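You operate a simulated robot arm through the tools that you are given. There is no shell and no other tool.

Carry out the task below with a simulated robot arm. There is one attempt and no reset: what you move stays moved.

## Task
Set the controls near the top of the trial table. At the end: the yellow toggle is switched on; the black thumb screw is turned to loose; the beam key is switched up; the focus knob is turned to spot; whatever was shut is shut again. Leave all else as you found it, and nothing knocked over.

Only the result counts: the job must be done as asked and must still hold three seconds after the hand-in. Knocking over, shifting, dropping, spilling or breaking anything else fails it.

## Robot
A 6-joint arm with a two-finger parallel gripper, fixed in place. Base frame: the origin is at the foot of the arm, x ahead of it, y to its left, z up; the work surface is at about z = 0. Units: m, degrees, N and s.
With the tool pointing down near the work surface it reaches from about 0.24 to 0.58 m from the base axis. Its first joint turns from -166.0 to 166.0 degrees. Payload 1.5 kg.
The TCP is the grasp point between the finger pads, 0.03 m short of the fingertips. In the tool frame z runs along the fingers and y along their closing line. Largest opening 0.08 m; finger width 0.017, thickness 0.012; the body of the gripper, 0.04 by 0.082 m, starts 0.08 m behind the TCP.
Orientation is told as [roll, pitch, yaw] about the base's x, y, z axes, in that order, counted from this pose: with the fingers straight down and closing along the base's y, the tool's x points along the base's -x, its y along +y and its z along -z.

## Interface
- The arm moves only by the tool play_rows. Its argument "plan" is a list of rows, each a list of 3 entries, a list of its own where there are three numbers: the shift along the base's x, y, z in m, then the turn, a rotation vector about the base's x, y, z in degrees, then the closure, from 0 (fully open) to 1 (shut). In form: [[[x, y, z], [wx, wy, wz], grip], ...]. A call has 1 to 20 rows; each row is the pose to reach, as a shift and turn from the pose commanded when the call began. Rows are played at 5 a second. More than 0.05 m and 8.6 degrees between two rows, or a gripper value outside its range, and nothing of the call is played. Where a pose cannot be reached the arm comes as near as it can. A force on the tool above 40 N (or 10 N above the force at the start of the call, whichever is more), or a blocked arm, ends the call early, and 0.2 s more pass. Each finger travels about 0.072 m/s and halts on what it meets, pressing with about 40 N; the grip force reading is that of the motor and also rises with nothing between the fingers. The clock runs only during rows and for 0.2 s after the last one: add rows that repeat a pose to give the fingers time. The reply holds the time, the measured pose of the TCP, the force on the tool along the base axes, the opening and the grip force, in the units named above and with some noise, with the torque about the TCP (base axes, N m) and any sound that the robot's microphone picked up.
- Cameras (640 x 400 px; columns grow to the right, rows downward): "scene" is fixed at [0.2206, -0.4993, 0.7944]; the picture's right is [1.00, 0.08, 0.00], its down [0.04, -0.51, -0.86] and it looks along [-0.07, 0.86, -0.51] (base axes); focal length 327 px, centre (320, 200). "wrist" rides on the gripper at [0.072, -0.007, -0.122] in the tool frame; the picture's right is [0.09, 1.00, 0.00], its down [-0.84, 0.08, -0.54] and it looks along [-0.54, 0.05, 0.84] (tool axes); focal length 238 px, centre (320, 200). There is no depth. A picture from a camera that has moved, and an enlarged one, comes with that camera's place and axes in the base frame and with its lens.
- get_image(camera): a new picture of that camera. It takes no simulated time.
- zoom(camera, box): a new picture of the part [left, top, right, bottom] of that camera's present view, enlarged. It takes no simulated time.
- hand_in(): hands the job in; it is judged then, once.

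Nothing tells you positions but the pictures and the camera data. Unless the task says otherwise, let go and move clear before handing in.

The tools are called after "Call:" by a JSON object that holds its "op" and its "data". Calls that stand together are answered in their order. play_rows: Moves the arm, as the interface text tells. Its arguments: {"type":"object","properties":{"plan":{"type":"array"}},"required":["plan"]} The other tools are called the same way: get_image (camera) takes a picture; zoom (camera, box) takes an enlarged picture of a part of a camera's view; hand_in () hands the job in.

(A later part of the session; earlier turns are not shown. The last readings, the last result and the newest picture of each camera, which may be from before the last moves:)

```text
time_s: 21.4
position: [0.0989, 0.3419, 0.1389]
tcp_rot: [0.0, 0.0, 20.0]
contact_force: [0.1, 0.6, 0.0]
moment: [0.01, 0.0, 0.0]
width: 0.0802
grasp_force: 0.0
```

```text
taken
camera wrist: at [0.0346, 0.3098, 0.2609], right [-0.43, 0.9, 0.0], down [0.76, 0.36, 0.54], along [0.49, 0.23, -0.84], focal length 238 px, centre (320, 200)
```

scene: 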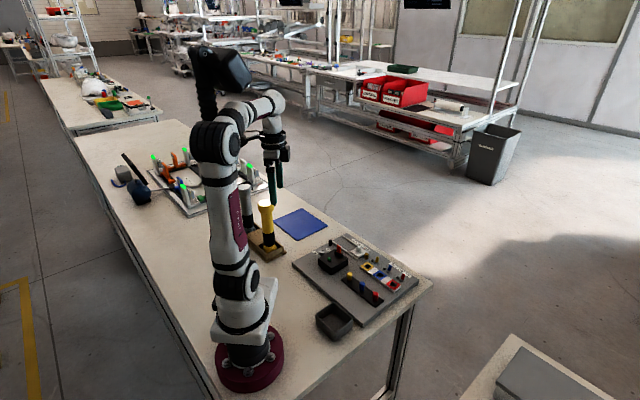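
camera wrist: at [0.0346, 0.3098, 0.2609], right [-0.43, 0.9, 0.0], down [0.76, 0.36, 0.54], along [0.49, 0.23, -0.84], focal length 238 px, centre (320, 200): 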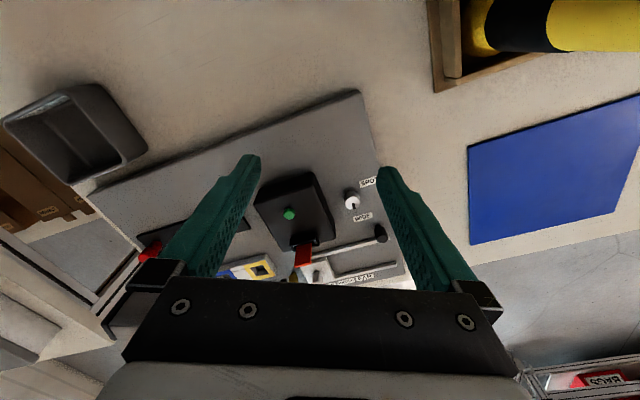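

Call:
{"op": "zoom", "data": {"camera": "wrist", "box": [265, 185, 325, 260]}}

Call:
{"op": "zoom", "data": {"camera": "wrist", "box": [280, 195, 300, 225]}}

Call:
{"op": "zoom", "data": {"camera": "wrist", "box": [330, 170, 395, 250]}}

```text
5.33 times, centred on (295, 222) of wrist
camera zoom: at [0.0346, 0.3098, 0.2609], right [-0.43, 0.9, 0.0], down [0.76, 0.36, 0.54], along [0.49, 0.23, -0.84], focal length 1271 px, centre (453, 80)
```

zoom: 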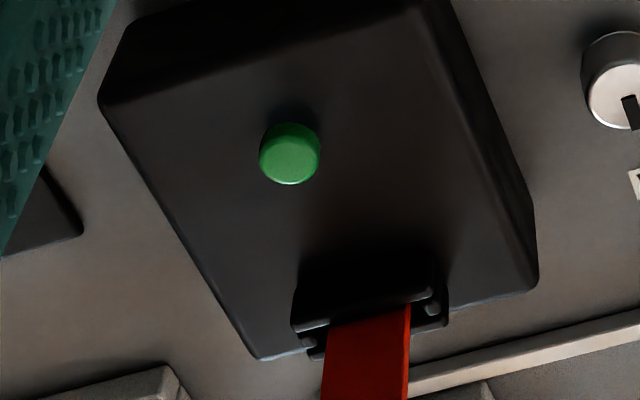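

```text
13.33 times, centred on (290, 210) of wrist
camera zoom: at [0.0346, 0.3098, 0.2609], right [-0.43, 0.9, 0.0], down [0.76, 0.36, 0.54], along [0.49, 0.23, -0.84], focal length 3178 px, centre (720, 67)
```

zoom: 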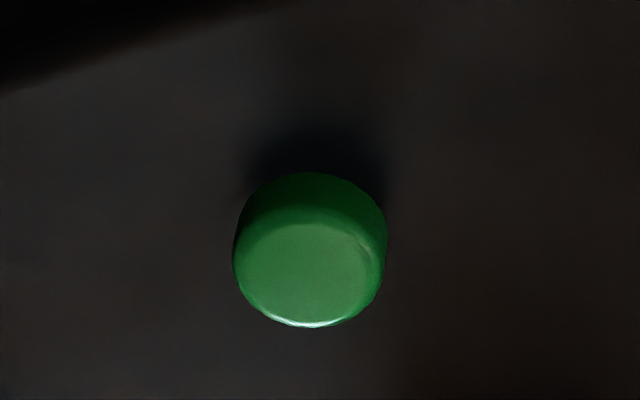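

```text
5.00 times, centred on (362, 210) of wrist
camera zoom: at [0.0346, 0.3098, 0.2609], right [-0.43, 0.9, 0.0], down [0.76, 0.36, 0.54], along [0.49, 0.23, -0.84], focal length 1192 px, centre (108, 150)
```

zoom: 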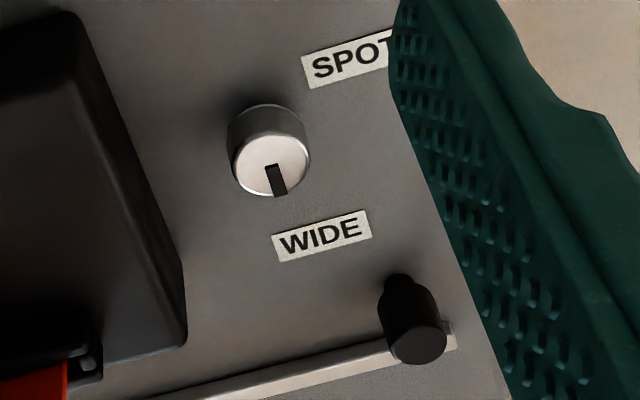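

The lamp box's base side is plain. I'll look at the box's knob side, and at the black screw, from the torch side (staying high and clear of the torches).

Call:
{"op": "play_rows", "data": {"plan": [[[0, 0.005, 0.01], [0, 0, -8], 0], [[0, 0.015, 0.02], [0, 0, -16], 0], [[0, 0.03, 0.03], [0, 0, -24], 0], [[0, 0.045, 0.03], [0, 0, -32], 0], [[0, 0.06, 0.03], [0, 0, -40], 0], [[0, 0.075, 0.03], [0, 0, -48], 0], [[0, 0.09, 0.03], [0, 0, -56], 0], [[0, 0.105, 0.03], [0, 0, -64], 0], [[0, 0.105, 0.03], [0, 0, -64], 0]]}}

Call:
{"op": "get_image", "data": {"camera": "wrist"}}

Call:
{"op": "zoom", "data": {"camera": "wrist", "box": [260, 120, 380, 240]}}

```text
time_s: 23.4
position: [0.0998, 0.4456, 0.17]
tcp_rot: [0.0, 0.1, -44.1]
contact_force: [-0.3, -0.3, 0.2]
moment: [0.03, 0.03, -0.01]
width: 0.0799
grasp_force: 0.0
```

```text
taken
camera wrist: at [0.044, 0.4916, 0.2917], right [0.63, 0.78, 0.0], down [0.65, -0.53, 0.54], along [0.42, -0.34, -0.84], focal length 238 px, centre (320, 200)
```

wrist: 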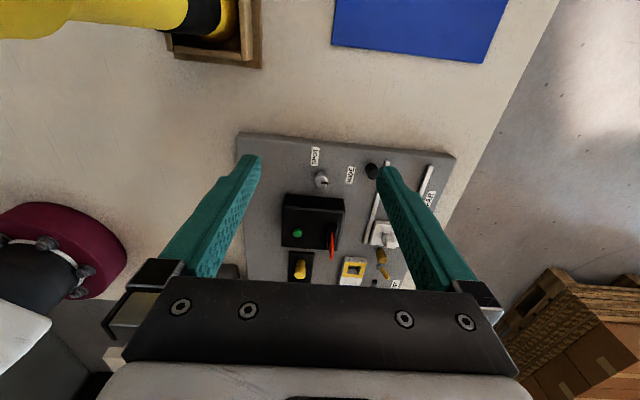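

```text
3.33 times, centred on (320, 180) of wrist
camera zoom: at [0.044, 0.4916, 0.2917], right [0.63, 0.78, 0.0], down [0.65, -0.53, 0.54], along [0.42, -0.34, -0.84], focal length 794 px, centre (320, 267)
```

zoom: 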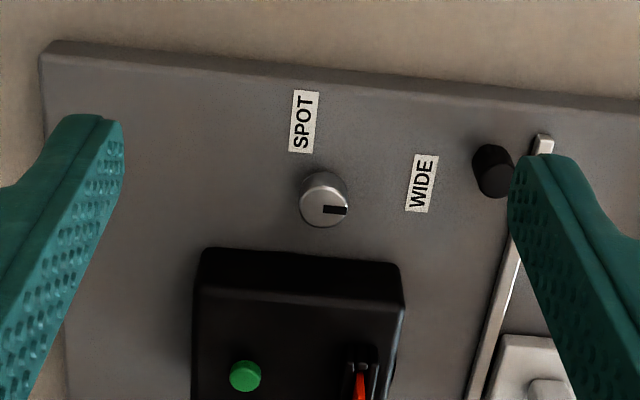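

The box side is plain too, so I'll do the certain controls first. I move to a close look above the yellow toggle.

Call:
{"op": "play_rows", "data": {"plan": [[[0.017, -0.009, 0.01], [0, 0, 7.5], 0], [[0.034, -0.018, 0.01], [0, 0, 15], 0], [[0.051, -0.027, 0.01], [0, 0, 22.5], 0], [[0.068, -0.036, 0.01], [0, 0, 30], 0], [[0.085, -0.045, 0.01], [0, 0, 37.5], 0], [[0.102, -0.054, 0.01], [0, 0, 45], 0], [[0.119, -0.064, 0.01], [0, 0, 52.5], 0], [[0.136, -0.073, 0.01], [0, 0, 60], 0], [[0.153, -0.082, 0.01], [0, 0, 67.5], 0], [[0.17, -0.091, 0.01], [0, 0, 75], 0], [[0.187, -0.1, -0.01], [0, 0, 82.5], 0], [[0.203, -0.11, -0.03], [0, 0, 90], 0], [[0.203, -0.11, -0.044], [0, 0, 90], 0], [[0.203, -0.11, -0.044], [0, 0, 90], 0]]}}

Call:
{"op": "get_image", "data": {"camera": "wrist"}}

Call:
{"op": "zoom", "data": {"camera": "wrist", "box": [250, 130, 390, 260]}}

```text
time_s: 26.4
position: [0.3044, 0.336, 0.1251]
tcp_rot: [0.1, 0.0, 46.1]
contact_force: [-0.5, -0.4, 0.8]
moment: [0.0, -0.01, 0.02]
width: 0.0798
grasp_force: 0.1
```

```text
taken
camera wrist: at [0.2587, 0.2794, 0.248], right [-0.78, 0.62, 0.0], down [0.53, 0.66, 0.54], along [0.34, 0.42, -0.84], focal length 238 px, centre (320, 200)
```

wrist: 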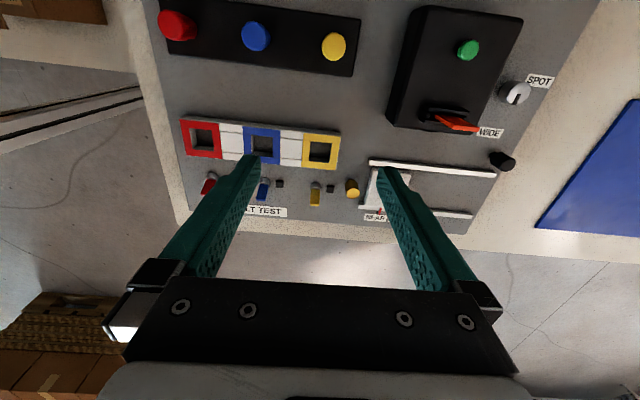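

```text
3.08 times, centred on (320, 195) of wrist
camera zoom: at [0.2587, 0.2794, 0.248], right [-0.78, 0.62, 0.0], down [0.53, 0.66, 0.54], along [0.34, 0.42, -0.84], focal length 733 px, centre (320, 215)
```

zoom: 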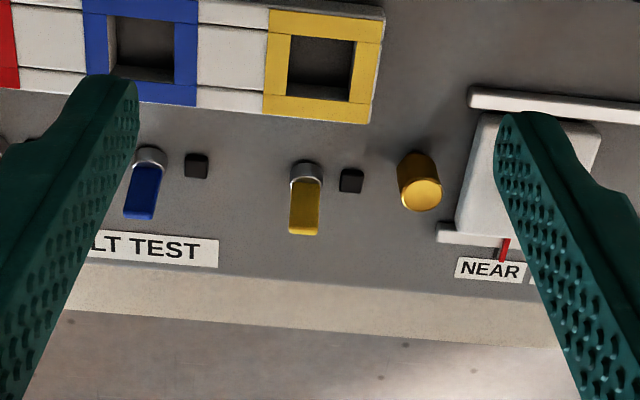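

The yellow toggle base is at about (0.342, 0.375), leaning outward (off, like the other two), tip about z = 0.045. I'll close the fingers, go down on its outer side, and then push it toward the sockets in small steps.

Call:
{"op": "play_rows", "data": {"plan": [[[0.015, 0.015, 0], [0, 0, 0], 0.5], [[0.03, 0.031, 0], [0, 0, 0], 1], [[0.045, 0.046, 0], [0, 0, 0], 1], [[0.06, 0.062, 0], [0, 0, 0], 1], [[0.06, 0.062, -0.02], [0, 0, 0], 1], [[0.06, 0.062, -0.035], [0, 0, 0], 1]]}}

Call:
{"op": "get_image", "data": {"camera": "wrist"}}

Call:
{"op": "zoom", "data": {"camera": "scene", "box": [350, 230, 420, 285]}}

```text
time_s: 27.8
position: [0.362, 0.3984, 0.0907]
tcp_rot: [0.1, 0.0, 46.0]
contact_force: [-0.2, -0.4, 0.6]
moment: [-0.01, -0.03, -0.02]
width: 0.0001
grasp_force: 21.1
```

```text
taken
camera wrist: at [0.3178, 0.3415, 0.2133], right [-0.78, 0.63, 0.0], down [0.53, 0.66, 0.54], along [0.34, 0.42, -0.84], focal length 238 px, centre (320, 200)
```

wrist: 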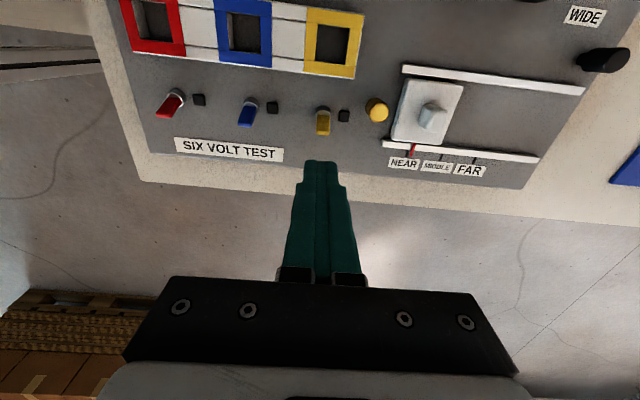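

```text
7.27 times, centred on (385, 258) of scene
camera zoom: at [0.2206, -0.4993, 0.7944], right [1.0, 0.08, 0.0], down [0.04, -0.51, -0.86], along [-0.07, 0.86, -0.51], focal length 2381 px, centre (-153, -218)
```

zoom: 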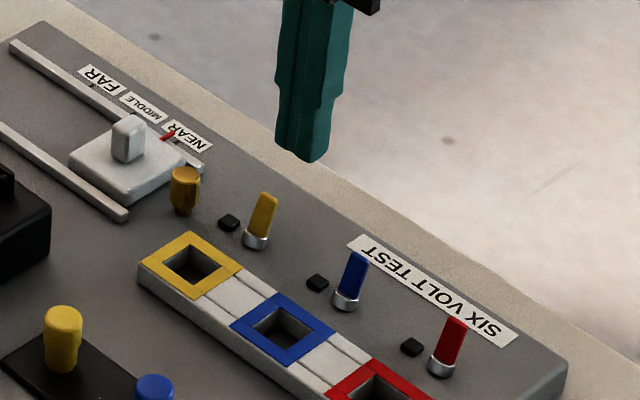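

Fingertips are lined up on the outer side of the yellow toggle. Now I descend and push it inward in small steps.

Call:
{"op": "play_rows", "data": {"plan": [[[0, 0, -0.01], [0, 0, 0], 1], [[0, 0, -0.02], [0, 0, 0], 1], [[0, 0, -0.028], [0, 0, 0], 1], [[-0.0035, -0.0036, -0.028], [0, 0, 0], 1], [[-0.007, -0.0072, -0.028], [0, 0, 0], 1], [[-0.0097, -0.01, -0.028], [0, 0, 0], 1], [[-0.0125, -0.0129, -0.028], [0, 0, 0], 1], [[-0.0153, -0.0158, -0.028], [0, 0, 0], 1], [[-0.018, -0.0187, -0.028], [0, 0, 0], 1], [[-0.0195, -0.0202, -0.028], [0, 0, 0], 1]]}}

Call:
{"op": "zoom", "data": {"camera": "scene", "box": [350, 230, 420, 285]}}

Call:
{"op": "zoom", "data": {"camera": "wrist", "box": [220, 50, 420, 200]}}

```text
time_s: 30.0
position: [0.3467, 0.3818, 0.0668]
tcp_rot: [-0.1, -0.8, 46.2]
contact_force: [-0.4, -0.6, 0.6]
moment: [0.03, -0.03, 0.0]
width: 0.0001
grasp_force: 21.4
stopped in row 10: the force on the tool passed its limit at 44 N (the readings are from after the stop); the commanded pose is now the measured one
```

```text
7.27 times, centred on (385, 258) of scene
camera zoom: at [0.2206, -0.4993, 0.7944], right [1.0, 0.08, 0.0], down [0.04, -0.51, -0.86], along [-0.07, 0.86, -0.51], focal length 2381 px, centre (-153, -218)
```

zoom: 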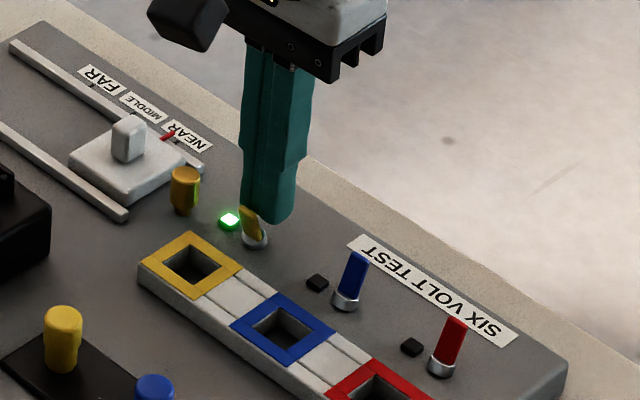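

```text
2.67 times, centred on (320, 125) of wrist
camera zoom: at [0.301, 0.3233, 0.1873], right [-0.78, 0.62, 0.0], down [0.52, 0.65, 0.55], along [0.35, 0.43, -0.83], focal length 636 px, centre (320, 400)
```

zoom: 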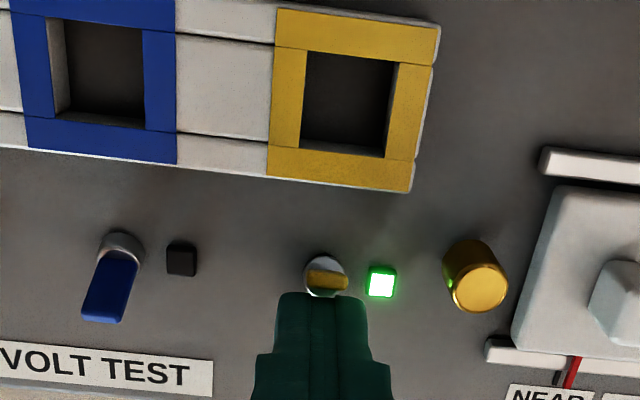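

The yellow toggle is now on: its lamp is lit green. I back off and lift.

Call:
{"op": "play_rows", "data": {"plan": [[[0.005, 0.005, 0], [0, 0, 0], 1], [[0.012, 0.0125, 0.0], [0, 0, 0], 1], [[0.012, 0.0125, 0.02], [0, 0, 0], 1], [[0.012, 0.0125, 0.05], [0, 0, 0], 1], [[0.0, 0.0, 0.09], [0, 0, 0], 1]]}}

Call:
{"op": "zoom", "data": {"camera": "scene", "box": [310, 230, 430, 320]}}

```text
time_s: 31.2
position: [0.345, 0.3832, 0.1549]
tcp_rot: [-0.1, -0.9, 46.1]
contact_force: [-0.6, -0.3, 1.0]
moment: [0.01, -0.02, -0.05]
width: 0.0
grasp_force: 21.3
```

```text
4.44 times, centred on (370, 275) of scene
camera zoom: at [0.2206, -0.4993, 0.7944], right [1.0, 0.08, 0.0], down [0.04, -0.51, -0.86], along [-0.07, 0.86, -0.51], focal length 1455 px, centre (98, -133)
```

zoom: 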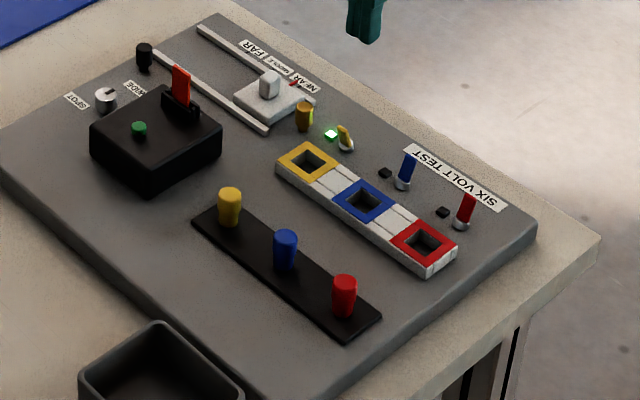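

Toggle done. Next the focus knob at about (0.1515, 0.406), top z ≈ 0.039: I level the tool, travel high above the tab, and turn the gripper so the fingers will straddle the knob along the board's short axis.

Call:
{"op": "play_rows", "data": {"plan": [[[0, 0, 0.015], [-0.65, 0.62, 0], 0.8], [[0, 0, 0.015], [-0.65, 0.62, 0], 0.6]]}}

Call:
{"op": "play_rows", "data": {"plan": [[[-0.016, 0.002, 0], [0, 0, -7.5], 0.5], [[-0.032, 0.004, 0], [0, 0, -15], 0.3], [[-0.048, 0.006, 0], [0, 0, -22.5], 0.2], [[-0.064, 0.008, 0], [0, 0, -30], 0], [[-0.08, 0.01, 0], [0, 0, -37.5], 0], [[-0.096, 0.012, 0], [0, 0, -45], 0], [[-0.112, 0.014, 0], [0, 0, -52.5], 0], [[-0.128, 0.016, 0], [0, 0, -60], 0], [[-0.144, 0.018, 0], [0, 0, -67.5], 0], [[-0.16, 0.02, 0], [0, 0, -75], 0], [[-0.176, 0.022, 0], [0, 0, -82.5], 0], [[-0.1935, 0.0228, 0], [0, 0, -90], 0], [[-0.1935, 0.0228, -0.03], [0, 0, -90], 0], [[-0.1935, 0.0228, -0.045], [0, 0, -90], 0], [[-0.1935, 0.0228, -0.045], [0, 0, -90], 0]]}}

Call:
{"op": "get_image", "data": {"camera": "wrist"}}

Call:
{"op": "zoom", "data": {"camera": "wrist", "box": [240, 80, 400, 230]}}

```text
time_s: 31.8
position: [0.3451, 0.383, 0.1708]
tcp_rot: [-0.1, 0.1, 46.2]
contact_force: [0.7, -0.9, 0.4]
moment: [-0.03, 0.03, 0.0]
width: 0.0321
grasp_force: 0.0
```

```text
time_s: 35.0
position: [0.1534, 0.4035, 0.1265]
tcp_rot: [-0.1, 0.1, -43.7]
contact_force: [1.0, -0.6, 0.4]
moment: [-0.02, 0.01, -0.02]
width: 0.0797
grasp_force: 0.0
```

```text
taken
camera wrist: at [0.0969, 0.4485, 0.2483], right [0.62, 0.78, 0.0], down [0.66, -0.52, 0.54], along [0.42, -0.34, -0.84], focal length 238 px, centre (320, 200)
```

wrist: 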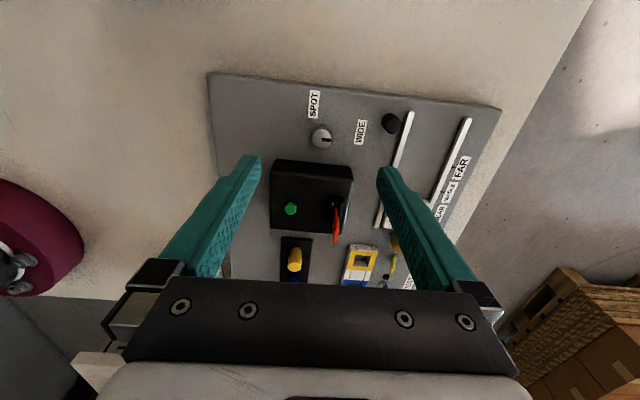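

```text
2.67 times, centred on (320, 155) of wrist
camera zoom: at [0.0969, 0.4485, 0.2483], right [0.62, 0.78, 0.0], down [0.66, -0.52, 0.54], along [0.42, -0.34, -0.84], focal length 636 px, centre (320, 320)
```

zoom: 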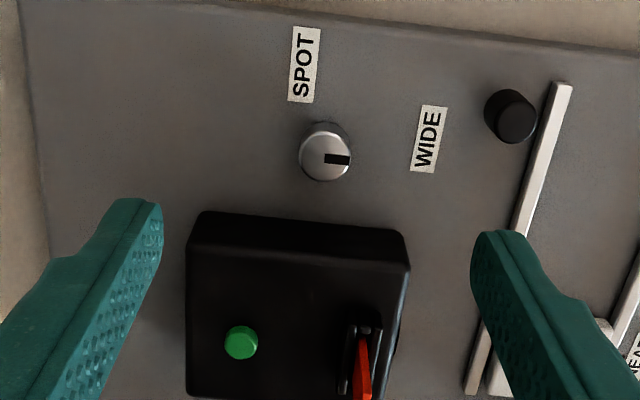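

Knob centre is about 1 mm / 3 mm off the tool axis; I correct that, half-close, and descend partway for a check.

Call:
{"op": "play_rows", "data": {"plan": [[[-0.0012, 0.0032, -0.01], [0, 0, 0], 0.3], [[-0.0012, 0.0032, -0.025], [0, 0, 0], 0.5], [[-0.0012, 0.0032, -0.04], [0, 0, 0], 0.5], [[-0.0012, 0.0032, -0.04], [0, 0, 0], 0.5]]}}

Call:
{"op": "get_image", "data": {"camera": "wrist"}}

Call:
{"op": "zoom", "data": {"camera": "wrist", "box": [260, 100, 380, 210]}}

```text
time_s: 36.0
position: [0.1508, 0.4073, 0.0849]
tcp_rot: [-0.2, 0.2, -43.8]
contact_force: [0.9, -0.6, 0.5]
moment: [0.02, -0.02, 0.04]
width: 0.0401
grasp_force: 0.1
```

```text
taken
camera wrist: at [0.0951, 0.4518, 0.2079], right [0.62, 0.78, 0.0], down [0.66, -0.52, 0.54], along [0.42, -0.34, -0.84], focal length 238 px, centre (320, 200)
```

wrist: 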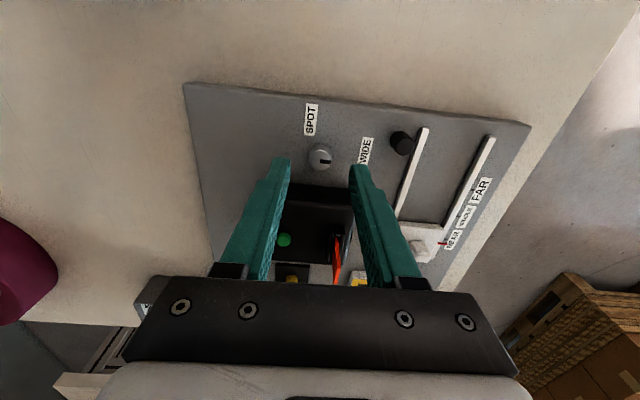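

```text
3.64 times, centred on (320, 155) of wrist
camera zoom: at [0.0951, 0.4518, 0.2079], right [0.62, 0.78, 0.0], down [0.66, -0.52, 0.54], along [0.42, -0.34, -0.84], focal length 867 px, centre (320, 364)
```

zoom: 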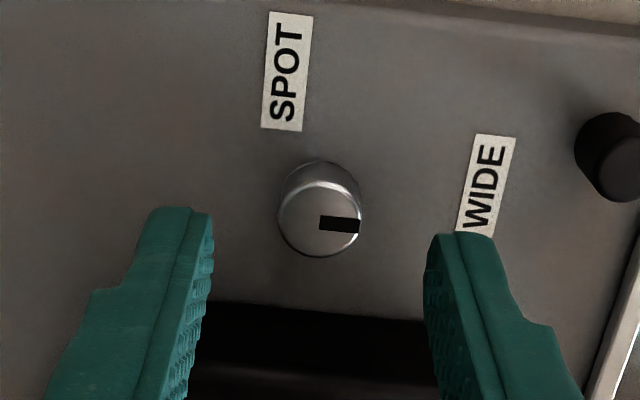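

Well aligned over the knob. I descend to z ≈ 0.056 and close on it.

Call:
{"op": "play_rows", "data": {"plan": [[[0, 0, -0.01], [0, 0, 0], 0.5], [[0, 0, -0.02], [0, 0, 0], 0.5], [[0, 0, -0.029], [0, 0, 0], 0.5], [[0, 0, -0.029], [0, 0, 0], 0.7], [[0, 0, -0.029], [0, 0, 0], 0.85], [[0, 0, -0.029], [0, 0, 0], 0.85]]}}

Call:
{"op": "zoom", "data": {"camera": "wrist", "box": [260, 100, 380, 210]}}

Call:
{"op": "zoom", "data": {"camera": "scene", "box": [310, 230, 360, 270]}}

```text
time_s: 37.4
position: [0.1514, 0.4073, 0.057]
tcp_rot: [-0.1, 0.0, -43.8]
contact_force: [-10.2, -9.4, 2.5]
moment: [0.14, 0.4, -0.02]
width: 0.0178
grasp_force: 32.7
```

```text
3.64 times, centred on (320, 155) of wrist
camera zoom: at [0.0959, 0.4517, 0.1789], right [0.62, 0.78, 0.0], down [0.66, -0.52, 0.54], along [0.42, -0.34, -0.84], focal length 867 px, centre (320, 364)
```

zoom: 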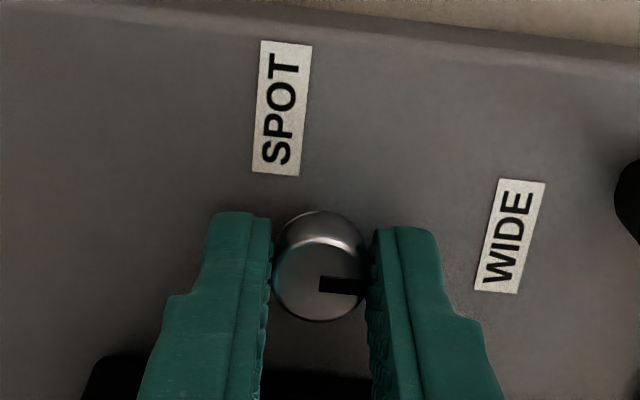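

```text
10.00 times, centred on (335, 250) of scene
camera zoom: at [0.2206, -0.4993, 0.7944], right [1.0, 0.08, 0.0], down [0.04, -0.51, -0.86], along [-0.07, 0.86, -0.51], focal length 3274 px, centre (170, -300)
```

zoom: 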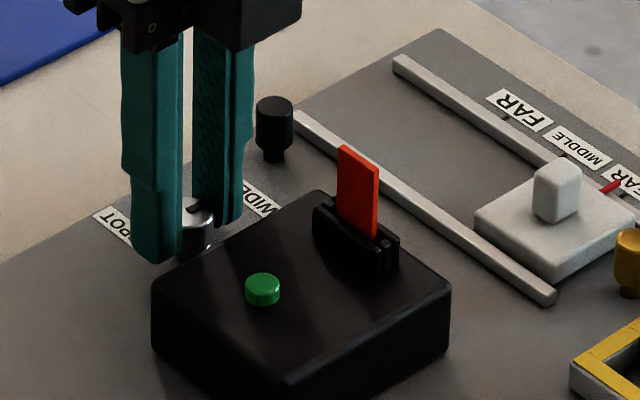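

The grip holds the knob (17.8 mm) with a slight side force; I nudge to relieve it and start turning counter-clockwise.

Call:
{"op": "play_rows", "data": {"plan": [[[-0.0007, -0.0007, 0], [0, 0, 0], 0.85], [[-0.0007, -0.0007, 0], [0, 0, 8], 0.85], [[-0.0007, -0.0007, 0], [0, 0, 16], 0.85], [[-0.0007, -0.0007, 0], [0, 0, 24], 0.85], [[-0.0007, -0.0007, 0], [0, 0, 32], 0.85], [[-0.0007, -0.0007, 0], [0, 0, 40], 0.85]]}}

Call:
{"op": "zoom", "data": {"camera": "wrist", "box": [260, 100, 380, 210]}}

```text
time_s: 38.8
position: [0.1505, 0.4061, 0.0562]
tcp_rot: [-0.2, 0.2, -3.7]
contact_force: [-2.3, -6.7, -14.8]
moment: [0.01, -0.46, -0.03]
width: 0.0177
grasp_force: 32.9
```

```text
3.64 times, centred on (320, 155) of wrist
camera zoom: at [0.0798, 0.4043, 0.1791], right [-0.03, 1.0, 0.0], down [0.84, 0.02, 0.54], along [0.54, 0.01, -0.84], focal length 867 px, centre (320, 364)
```

zoom: 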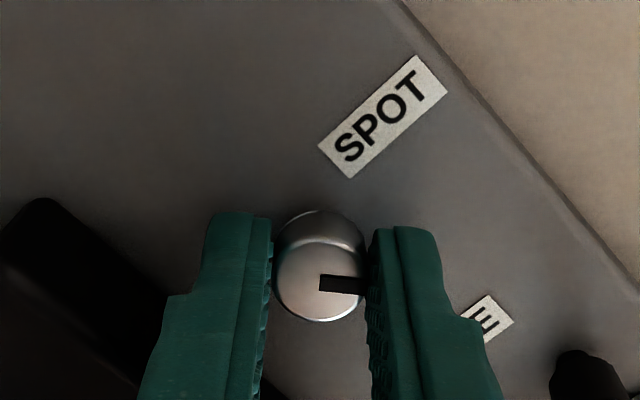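

The knob turns with the gripper. I continue the remaining turn toward SPOT.

Call:
{"op": "play_rows", "data": {"plan": [[[0, 0, 0], [0, 0, 8], 0.85], [[0, 0, 0], [0, 0, 16], 0.85], [[0, 0, 0], [0, 0, 24], 0.85], [[0, 0, 0], [0, 0, 32], 0.85], [[0, 0, 0], [0, 0, 40], 0.85], [[0, 0, 0], [0, 0, 48], 0.85], [[0, 0, 0], [0, 0, 54], 0.85]]}}

Call:
{"op": "zoom", "data": {"camera": "wrist", "box": [260, 100, 380, 210]}}

```text
time_s: 40.4
position: [0.1507, 0.4064, 0.0575]
tcp_rot: [-0.1, 0.2, 50.3]
contact_force: [13.9, -30.5, 9.3]
moment: [-0.44, -0.56, -0.04]
width: 0.0176
grasp_force: 32.3
```

```text
3.64 times, centred on (320, 155) of wrist
camera zoom: at [0.111, 0.3463, 0.1793], right [-0.82, 0.57, 0.0], down [0.48, 0.69, 0.54], along [0.31, 0.44, -0.84], focal length 867 px, centre (320, 364)
```

zoom: 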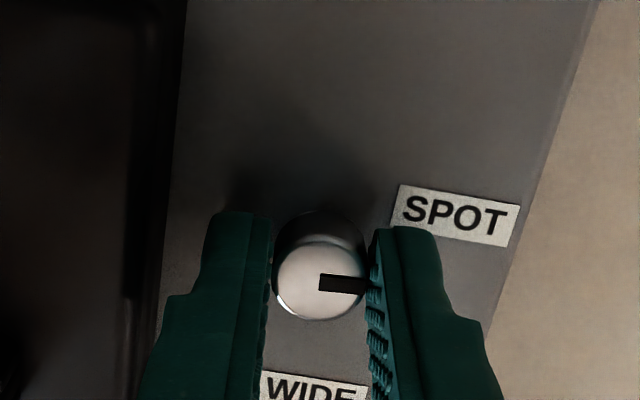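

The pointer is nearly at SPOT; side force has grown because the knob centre is a bit toward the box. I nudge to relieve it and finish the last degrees carefully.

Call:
{"op": "play_rows", "data": {"plan": [[[0.0007, -0.0006, 0], [0, 0, 0], 0.85], [[0.0013, -0.0012, 0], [0, 0, 0], 0.85], [[0.0013, -0.0012, 0], [0, 0, 4], 0.85], [[0.0013, -0.0012, 0], [0, 0, 8], 0.85]]}}

Call:
{"op": "zoom", "data": {"camera": "wrist", "box": [260, 100, 380, 210]}}

```text
time_s: 41.4
position: [0.1522, 0.4073, 0.0566]
tcp_rot: [0.1, 0.0, 58.3]
contact_force: [-5.9, -1.2, -1.7]
moment: [-0.03, 0.11, -0.15]
width: 0.0176
grasp_force: 32.4
```

```text
3.64 times, centred on (320, 155) of wrist
camera zoom: at [0.1204, 0.3414, 0.179], right [-0.9, 0.44, 0.0], down [0.37, 0.75, 0.54], along [0.24, 0.49, -0.84], focal length 867 px, centre (320, 364)
```

zoom: 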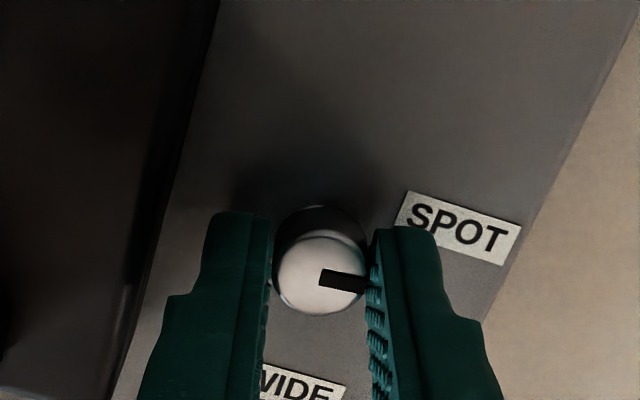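

The knob hit its end stop with the pointer exactly sideways (90° turned) at SPOT; the gripper slipped slightly past. I open only a little (the box is close by), then lift straight up.

Call:
{"op": "play_rows", "data": {"plan": [[[0, 0, 0], [0, 0, 0], 0.72], [[0, 0, 0], [0, 0, 0], 0.68], [[0, 0, 0], [0, 0, 0], 0.68], [[0, 0, 0.01], [0, 0, 0], 0.68], [[0, 0, 0.03], [0, 0, 0], 0.68], [[0, 0, 0.06], [0, 0, 0], 0.68], [[0, 0, 0.09], [0, 0, 0], 0.4]]}}

Call:
{"op": "get_image", "data": {"camera": "wrist"}}

Call:
{"op": "zoom", "data": {"camera": "wrist", "box": [250, 90, 410, 240]}}

Call:
{"op": "zoom", "data": {"camera": "scene", "box": [310, 230, 370, 275]}}

```text
time_s: 43.0
position: [0.1537, 0.4053, 0.1464]
tcp_rot: [-0.1, 0.0, 58.2]
contact_force: [-0.2, -0.7, -1.0]
moment: [0.01, 0.01, -0.01]
width: 0.048
grasp_force: 0.1
```

```text
taken
camera wrist: at [0.1219, 0.3409, 0.2688], right [-0.89, 0.45, 0.0], down [0.37, 0.75, 0.54], along [0.24, 0.48, -0.84], focal length 238 px, centre (320, 200)
```

wrist: 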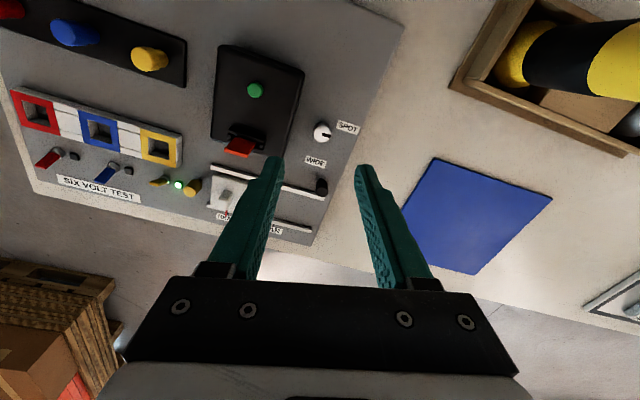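

```text
2.67 times, centred on (330, 165) of wrist
camera zoom: at [0.1219, 0.3409, 0.2688], right [-0.89, 0.45, 0.0], down [0.37, 0.75, 0.54], along [0.24, 0.48, -0.84], focal length 636 px, centre (293, 293)
```

zoom: 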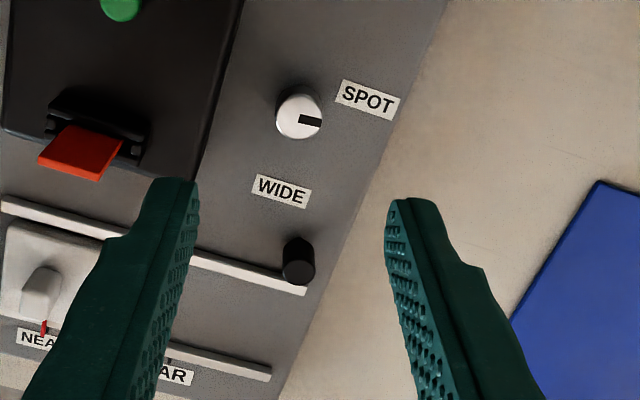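

```text
8.89 times, centred on (340, 252) of scene
camera zoom: at [0.2206, -0.4993, 0.7944], right [1.0, 0.08, 0.0], down [0.04, -0.51, -0.86], along [-0.07, 0.86, -0.51], focal length 2910 px, centre (142, -267)
```

zoom: 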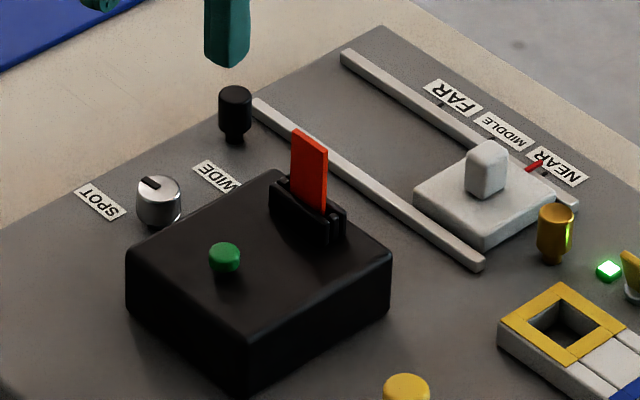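

Focus knob is at SPOT. Next the black thumb screw at about (0.179, 0.461), top z ≈ 0.042; I'll look at it closely first.

Call:
{"op": "zoom", "data": {"camera": "wrist", "box": [310, 165, 335, 205]}}

Call:
{"op": "zoom", "data": {"camera": "wrist", "box": [180, 170, 210, 205]}}

Call:
{"op": "zoom", "data": {"camera": "scene", "box": [328, 236, 340, 252]}}

```text
10.00 times, centred on (322, 185) of wrist
camera zoom: at [0.1219, 0.3409, 0.2688], right [-0.89, 0.45, 0.0], down [0.37, 0.75, 0.54], along [0.24, 0.48, -0.84], focal length 2384 px, centre (295, 350)
```

zoom: 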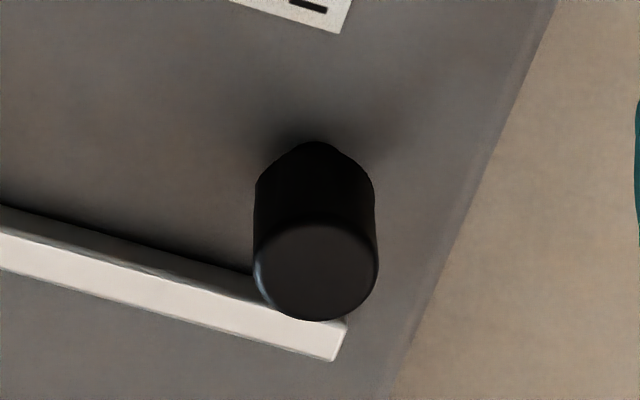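

```text
11.43 times, centred on (195, 188) of wrist
camera zoom: at [0.1219, 0.3409, 0.2688], right [-0.89, 0.45, 0.0], down [0.37, 0.75, 0.54], along [0.24, 0.48, -0.84], focal length 2724 px, centre (1749, 343)
```

zoom: 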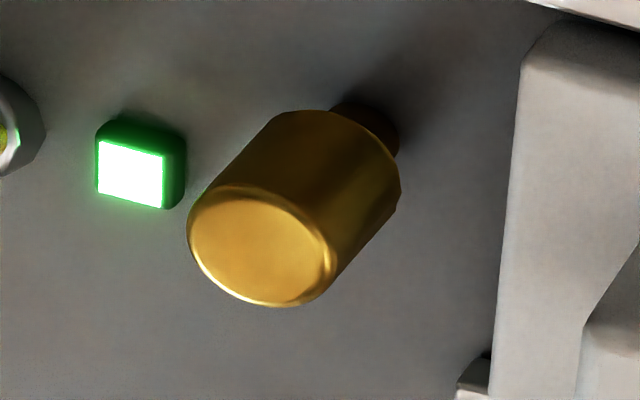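

```text
16.00 times, centred on (334, 244) of scene
camera zoom: at [0.2206, -0.4993, 0.7944], right [1.0, 0.08, 0.0], down [0.04, -0.51, -0.86], along [-0.07, 0.86, -0.51], focal length 5238 px, centre (96, -504)
```

zoom: 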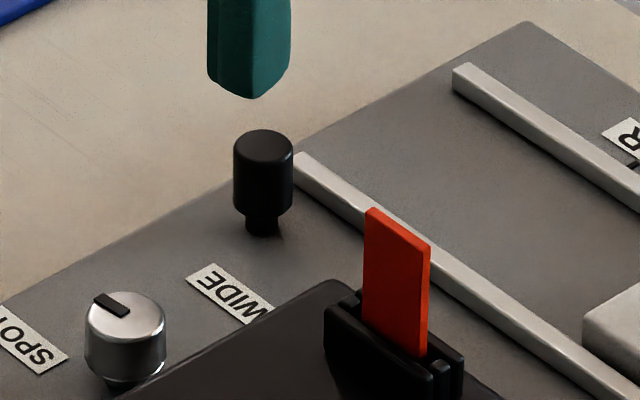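

The screw is a plain round cap on a stem next to the rail end. I'll position above it with yaw −60° so there's plenty of counter-clockwise travel.

Call:
{"op": "play_rows", "data": {"plan": [[[0.002, 0.004, 0], [0, 0, -7.87], 0.4], [[0.004, 0.008, 0], [0, 0, -15.73], 0.4], [[0.006, 0.012, 0], [0, 0, -23.6], 0.4], [[0.008, 0.016, 0], [0, 0, -31.47], 0.4], [[0.01, 0.02, 0], [0, 0, -39.33], 0.4], [[0.012, 0.024, 0], [0, 0, -47.2], 0.4], [[0.014, 0.028, 0], [0, 0, -55.07], 0.4], [[0.016, 0.032, 0], [0, 0, -62.93], 0.4], [[0.018, 0.037, 0], [0, 0, -70.8], 0.4], [[0.02, 0.042, 0], [0, 0, -78.67], 0.4], [[0.022, 0.047, 0], [0, 0, -86.53], 0.4], [[0.024, 0.052, 0], [0, 0, -94.4], 0.4], [[0.0252, 0.0556, 0], [0, 0, -102.27], 0.4], [[0.0252, 0.0556, -0.02], [0, 0, -110.13], 0.4], [[0.0252, 0.0556, -0.04], [0, 0, -118], 0.4], [[0.0252, 0.0556, -0.04], [0, 0, -118], 0.4]]}}

Call:
{"op": "get_image", "data": {"camera": "wrist"}}

Call:
{"op": "zoom", "data": {"camera": "wrist", "box": [250, 90, 390, 220]}}

```text
time_s: 46.4
position: [0.1781, 0.4621, 0.106]
tcp_rot: [-0.1, 0.1, -59.9]
contact_force: [0.9, -0.5, 0.3]
moment: [0.01, 0.03, -0.01]
width: 0.0478
grasp_force: 0.0
```

```text
taken
camera wrist: at [0.1371, 0.5199, 0.2283], right [0.82, 0.58, 0.0], down [0.49, -0.69, 0.54], along [0.31, -0.44, -0.84], focal length 238 px, centre (320, 200)
```

wrist: 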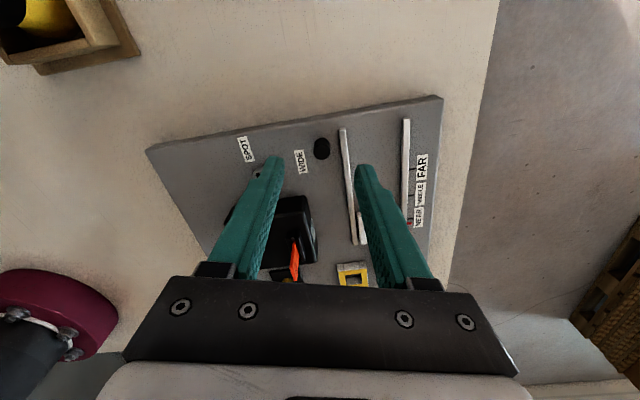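

```text
3.08 times, centred on (320, 155) of wrist
camera zoom: at [0.1371, 0.5199, 0.2283], right [0.82, 0.58, 0.0], down [0.49, -0.69, 0.54], along [0.31, -0.44, -0.84], focal length 733 px, centre (320, 338)
```

zoom: 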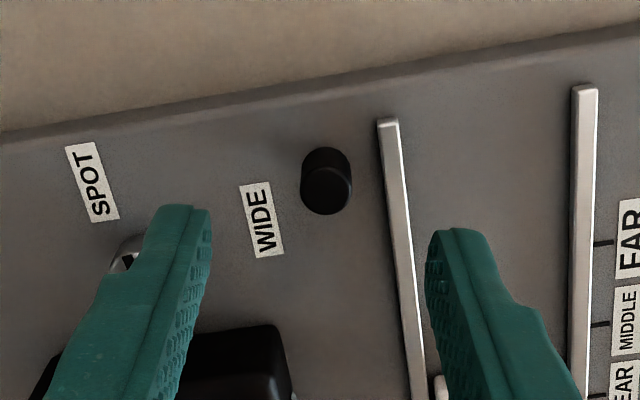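

Slight correction needed (~2 mm). I descend so the fingertips stay above the rail top, then close on the screw cap.

Call:
{"op": "play_rows", "data": {"plan": [[[0.0018, -0.0002, -0.012], [0, 0, 0], 0.5], [[0.0018, -0.0002, -0.024], [0, 0, 0], 0.5], [[0.0018, -0.0002, -0.036], [0, 0, 0], 0.5], [[0.0018, -0.0002, -0.042], [0, 0, 0], 0.5], [[0.0018, -0.0002, -0.042], [0, 0, 0], 0.7], [[0.0018, -0.0002, -0.042], [0, 0, 0], 0.88], [[0.0018, -0.0002, -0.042], [0, 0, 0], 0.9], [[0.0018, -0.0002, -0.042], [0, 0, 0], 0.9]]}}

Call:
{"op": "zoom", "data": {"camera": "wrist", "box": [260, 100, 380, 210]}}

Call:
{"op": "zoom", "data": {"camera": "scene", "box": [310, 230, 360, 270]}}

```text
time_s: 48.2
position: [0.1793, 0.4622, 0.0649]
tcp_rot: [0.0, 0.1, -59.8]
contact_force: [6.9, 3.2, -2.7]
moment: [0.13, -0.11, -0.01]
width: 0.0151
grasp_force: 3.8
```

```text
3.64 times, centred on (320, 155) of wrist
camera zoom: at [0.1385, 0.519, 0.1873], right [0.81, 0.58, 0.0], down [0.49, -0.68, 0.54], along [0.31, -0.44, -0.84], focal length 867 px, centre (320, 364)
```

zoom: 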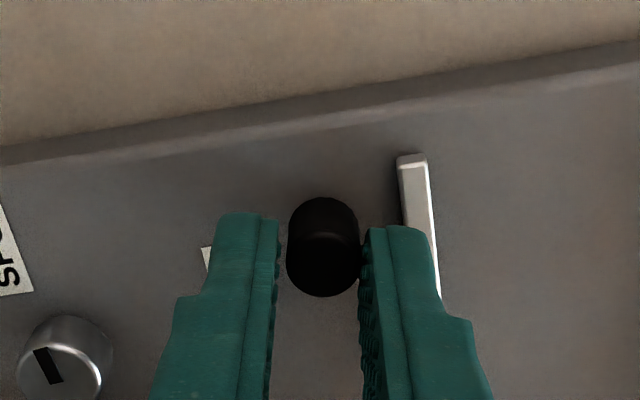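

```text
10.00 times, centred on (335, 250) of scene
camera zoom: at [0.2206, -0.4993, 0.7944], right [1.0, 0.08, 0.0], down [0.04, -0.51, -0.86], along [-0.07, 0.86, -0.51], focal length 3274 px, centre (170, -300)
```

zoom: 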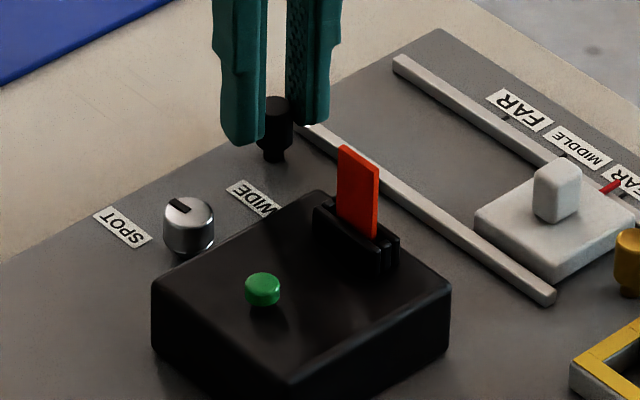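

The right finger touches first; I shift ~1 mm toward it and close fully.

Call:
{"op": "play_rows", "data": {"plan": [[[0.0009, 0.0005, 0], [0, 0, 0], 0.9], [[0.0013, 0.0008, 0], [0, 0, 0], 0.95], [[0.0013, 0.0008, 0], [0, 0, 0], 0.95]]}}

Call:
{"op": "zoom", "data": {"camera": "wrist", "box": [260, 100, 380, 210]}}

```text
time_s: 49.0
position: [0.1813, 0.461, 0.0645]
tcp_rot: [-0.2, 0.1, -59.7]
contact_force: [-4.1, 0.1, -0.5]
moment: [0.04, -0.06, 0.0]
width: 0.0137
grasp_force: 30.6
```

```text
3.64 times, centred on (320, 155) of wrist
camera zoom: at [0.1392, 0.5195, 0.1873], right [0.81, 0.58, 0.0], down [0.49, -0.68, 0.54], along [0.31, -0.44, -0.84], focal length 867 px, centre (320, 364)
```

zoom: 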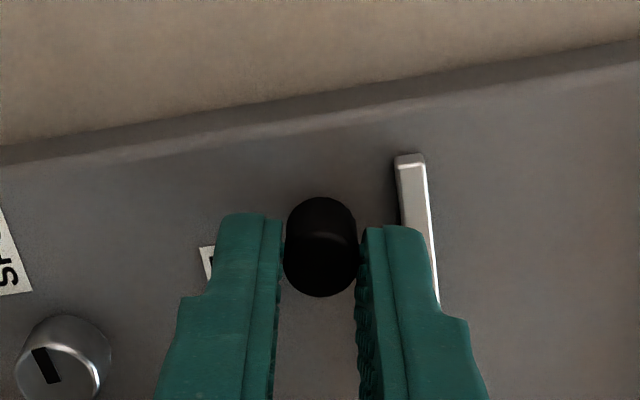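

Firm grip on the screw (13.7 mm). I start turning counter-clockwise (loosening).

Call:
{"op": "play_rows", "data": {"plan": [[[0, 0, 0], [0, 0, 8], 0.95], [[0, 0, 0], [0, 0, 16], 0.95], [[0, 0, 0], [0, 0, 24], 0.95], [[0, 0, 0], [0, 0, 32], 0.95], [[0, 0, 0], [0, 0, 40], 0.95]]}}

Call:
{"op": "zoom", "data": {"camera": "wrist", "box": [260, 100, 380, 210]}}

```text
time_s: 50.2
position: [0.1808, 0.4613, 0.0643]
tcp_rot: [0.1, 0.1, -19.8]
contact_force: [-1.7, -0.8, 3.8]
moment: [0.07, 0.85, 0.05]
width: 0.0137
grasp_force: 30.2
```

```text
3.64 times, centred on (320, 155) of wrist
camera zoom: at [0.1114, 0.4791, 0.1872], right [0.25, 0.97, 0.0], down [0.81, -0.21, 0.54], along [0.52, -0.13, -0.84], focal length 867 px, centre (320, 364)
```

zoom: 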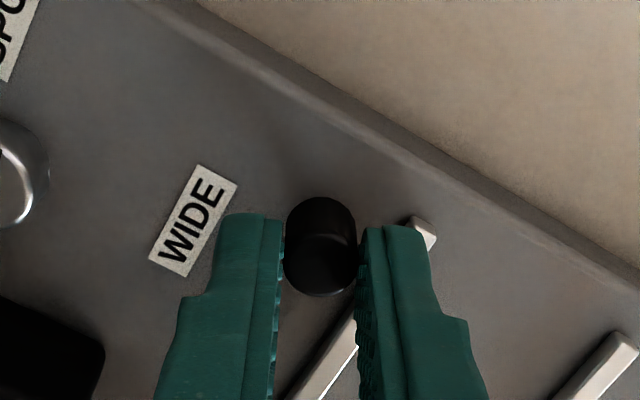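

Call:
{"op": "play_rows", "data": {"plan": [[[0, 0, 0], [0, 0, 8], 0.95], [[0, 0, 0], [0, 0, 16], 0.95], [[0, 0, 0], [0, 0, 24], 0.95], [[0, 0, 0], [0, 0, 32], 0.95], [[0, 0, 0], [0, 0, 40], 0.95]]}}

Call:
{"op": "zoom", "data": {"camera": "wrist", "box": [260, 100, 380, 210]}}

Call:
{"op": "zoom", "data": {"camera": "scene", "box": [310, 230, 370, 275]}}

```text
time_s: 51.6
position: [0.1814, 0.4631, 0.0644]
tcp_rot: [0.1, 0.0, 20.5]
contact_force: [0.7, 6.2, -3.6]
moment: [-0.17, 0.41, -0.02]
width: 0.0136
grasp_force: 30.6
stopped in row 5: the force on the tool passed its limit at 41 N (the readings are from after the stop); the commanded pose is now the measured one
```

```text
3.64 times, centred on (320, 155) of wrist
camera zoom: at [0.1161, 0.4307, 0.1872], right [-0.43, 0.9, 0.0], down [0.76, 0.36, 0.54], along [0.49, 0.24, -0.84], focal length 867 px, centre (320, 364)
```

zoom: 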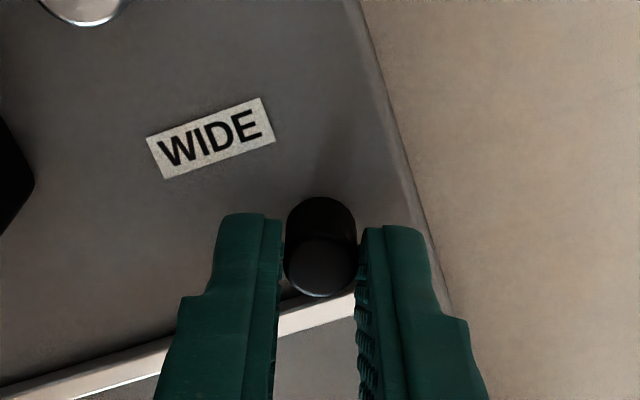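

```text
8.89 times, centred on (340, 252) of scene
camera zoom: at [0.2206, -0.4993, 0.7944], right [1.0, 0.08, 0.0], down [0.04, -0.51, -0.86], along [-0.07, 0.86, -0.51], focal length 2910 px, centre (142, -267)
```

zoom: 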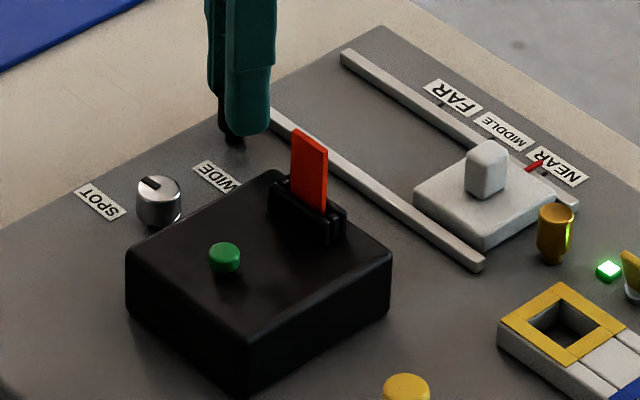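

Call:
{"op": "play_rows", "data": {"plan": [[[0, 0.0003, 0], [0, 0, 6], 0.95], [[0, 0.0005, 0], [0, 0, 12], 0.95], [[0, 0.0005, 0], [0, 0, 18], 0.95]]}}

Call:
{"op": "zoom", "data": {"camera": "wrist", "box": [260, 100, 380, 210]}}

```text
time_s: 52.4
position: [0.1804, 0.463, 0.0654]
tcp_rot: [0.2, 0.0, 38.6]
contact_force: [-1.4, 13.5, -15.7]
moment: [-0.1, 0.37, -0.02]
width: 0.0139
grasp_force: 29.9
```

```text
3.64 times, centred on (320, 155) of wrist
camera zoom: at [0.129, 0.4124, 0.1872], right [-0.69, 0.72, 0.0], down [0.61, 0.58, 0.54], along [0.39, 0.38, -0.84], focal length 867 px, centre (320, 364)
```

zoom: 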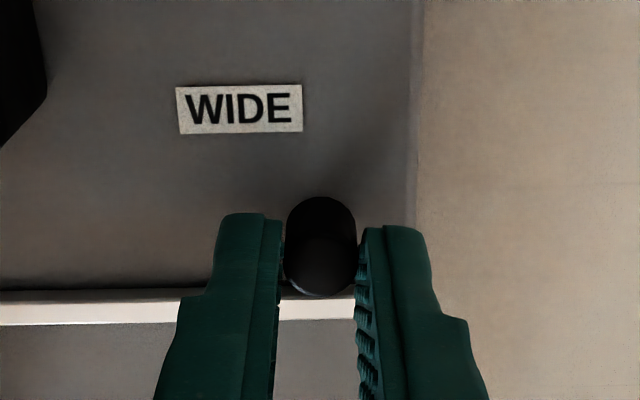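

No stop yet (torque about z stays near zero). I continue turning, easing the lateral offset.

Call:
{"op": "play_rows", "data": {"plan": [[[0, 0.0008, 0], [0, 0, 0], 0.95], [[0, 0.0008, 0], [0, 0, 7], 0.95], [[0, 0.0008, 0], [0, 0, 14], 0.95], [[0, 0.0008, 0], [0, 0, 21], 0.95]]}}

Call:
{"op": "zoom", "data": {"camera": "wrist", "box": [260, 100, 380, 210]}}

```text
time_s: 53.4
position: [0.1814, 0.4636, 0.0646]
tcp_rot: [0.1, -0.2, 59.5]
contact_force: [-9.2, 8.1, -3.2]
moment: [0.24, 0.22, -0.09]
width: 0.0136
grasp_force: 30.9
```

```text
3.64 times, centred on (320, 155) of wrist
camera zoom: at [0.1504, 0.3978, 0.1879], right [-0.9, 0.43, 0.0], down [0.36, 0.76, 0.54], along [0.23, 0.49, -0.84], focal length 867 px, centre (320, 364)
```

zoom: 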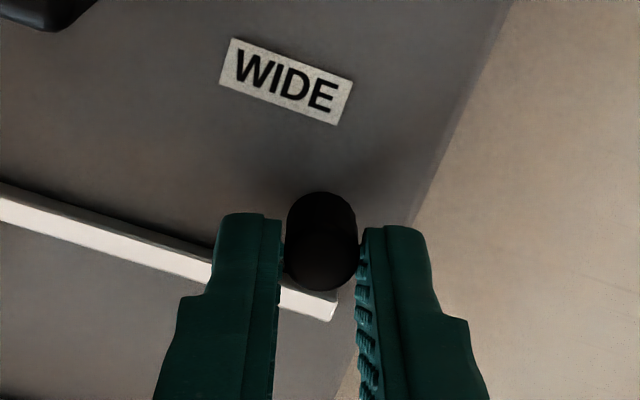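

Call:
{"op": "play_rows", "data": {"plan": [[[-0.0004, 0.0003, 0], [0, 0, 5], 0.95], [[-0.0004, 0.0003, 0], [0, 0, 10], 0.95], [[-0.0004, 0.0003, 0], [0, 0, 15], 0.95]]}}

Call:
{"op": "play_rows", "data": {"plan": [[[0, 0, 0], [0, 0, 5], 0.95], [[0, 0, 0], [0, 0, 10], 0.95], [[0, 0, 0], [0, 0, 15], 0.95]]}}

Call:
{"op": "zoom", "data": {"camera": "wrist", "box": [260, 100, 380, 210]}}

```text
time_s: 54.2
position: [0.1805, 0.465, 0.0659]
tcp_rot: [0.0, 0.0, 74.5]
contact_force: [-11.7, 8.5, 7.8]
moment: [0.09, 0.21, -0.18]
width: 0.0138
grasp_force: 30.5
```

```text
time_s: 55.0
position: [0.1797, 0.4626, 0.0658]
tcp_rot: [0.1, 0.0, 89.5]
contact_force: [-17.1, 8.8, 2.7]
moment: [0.25, 0.37, -0.2]
width: 0.014
grasp_force: 30.1
```

```text
3.64 times, centred on (320, 155) of wrist
camera zoom: at [0.1864, 0.3916, 0.1873], right [-1.0, -0.08, 0.0], down [-0.07, 0.84, 0.54], along [-0.05, 0.54, -0.84], focal length 867 px, centre (320, 364)
```

zoom: 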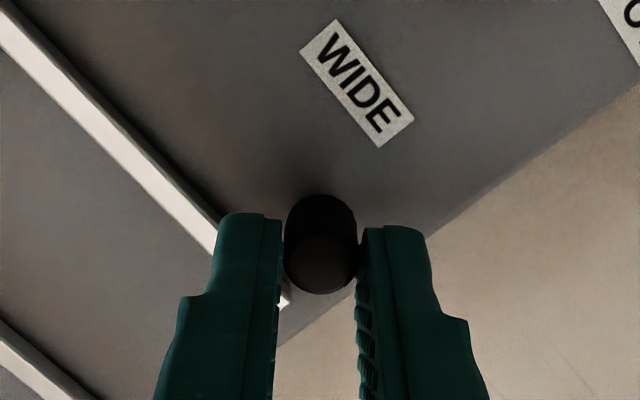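

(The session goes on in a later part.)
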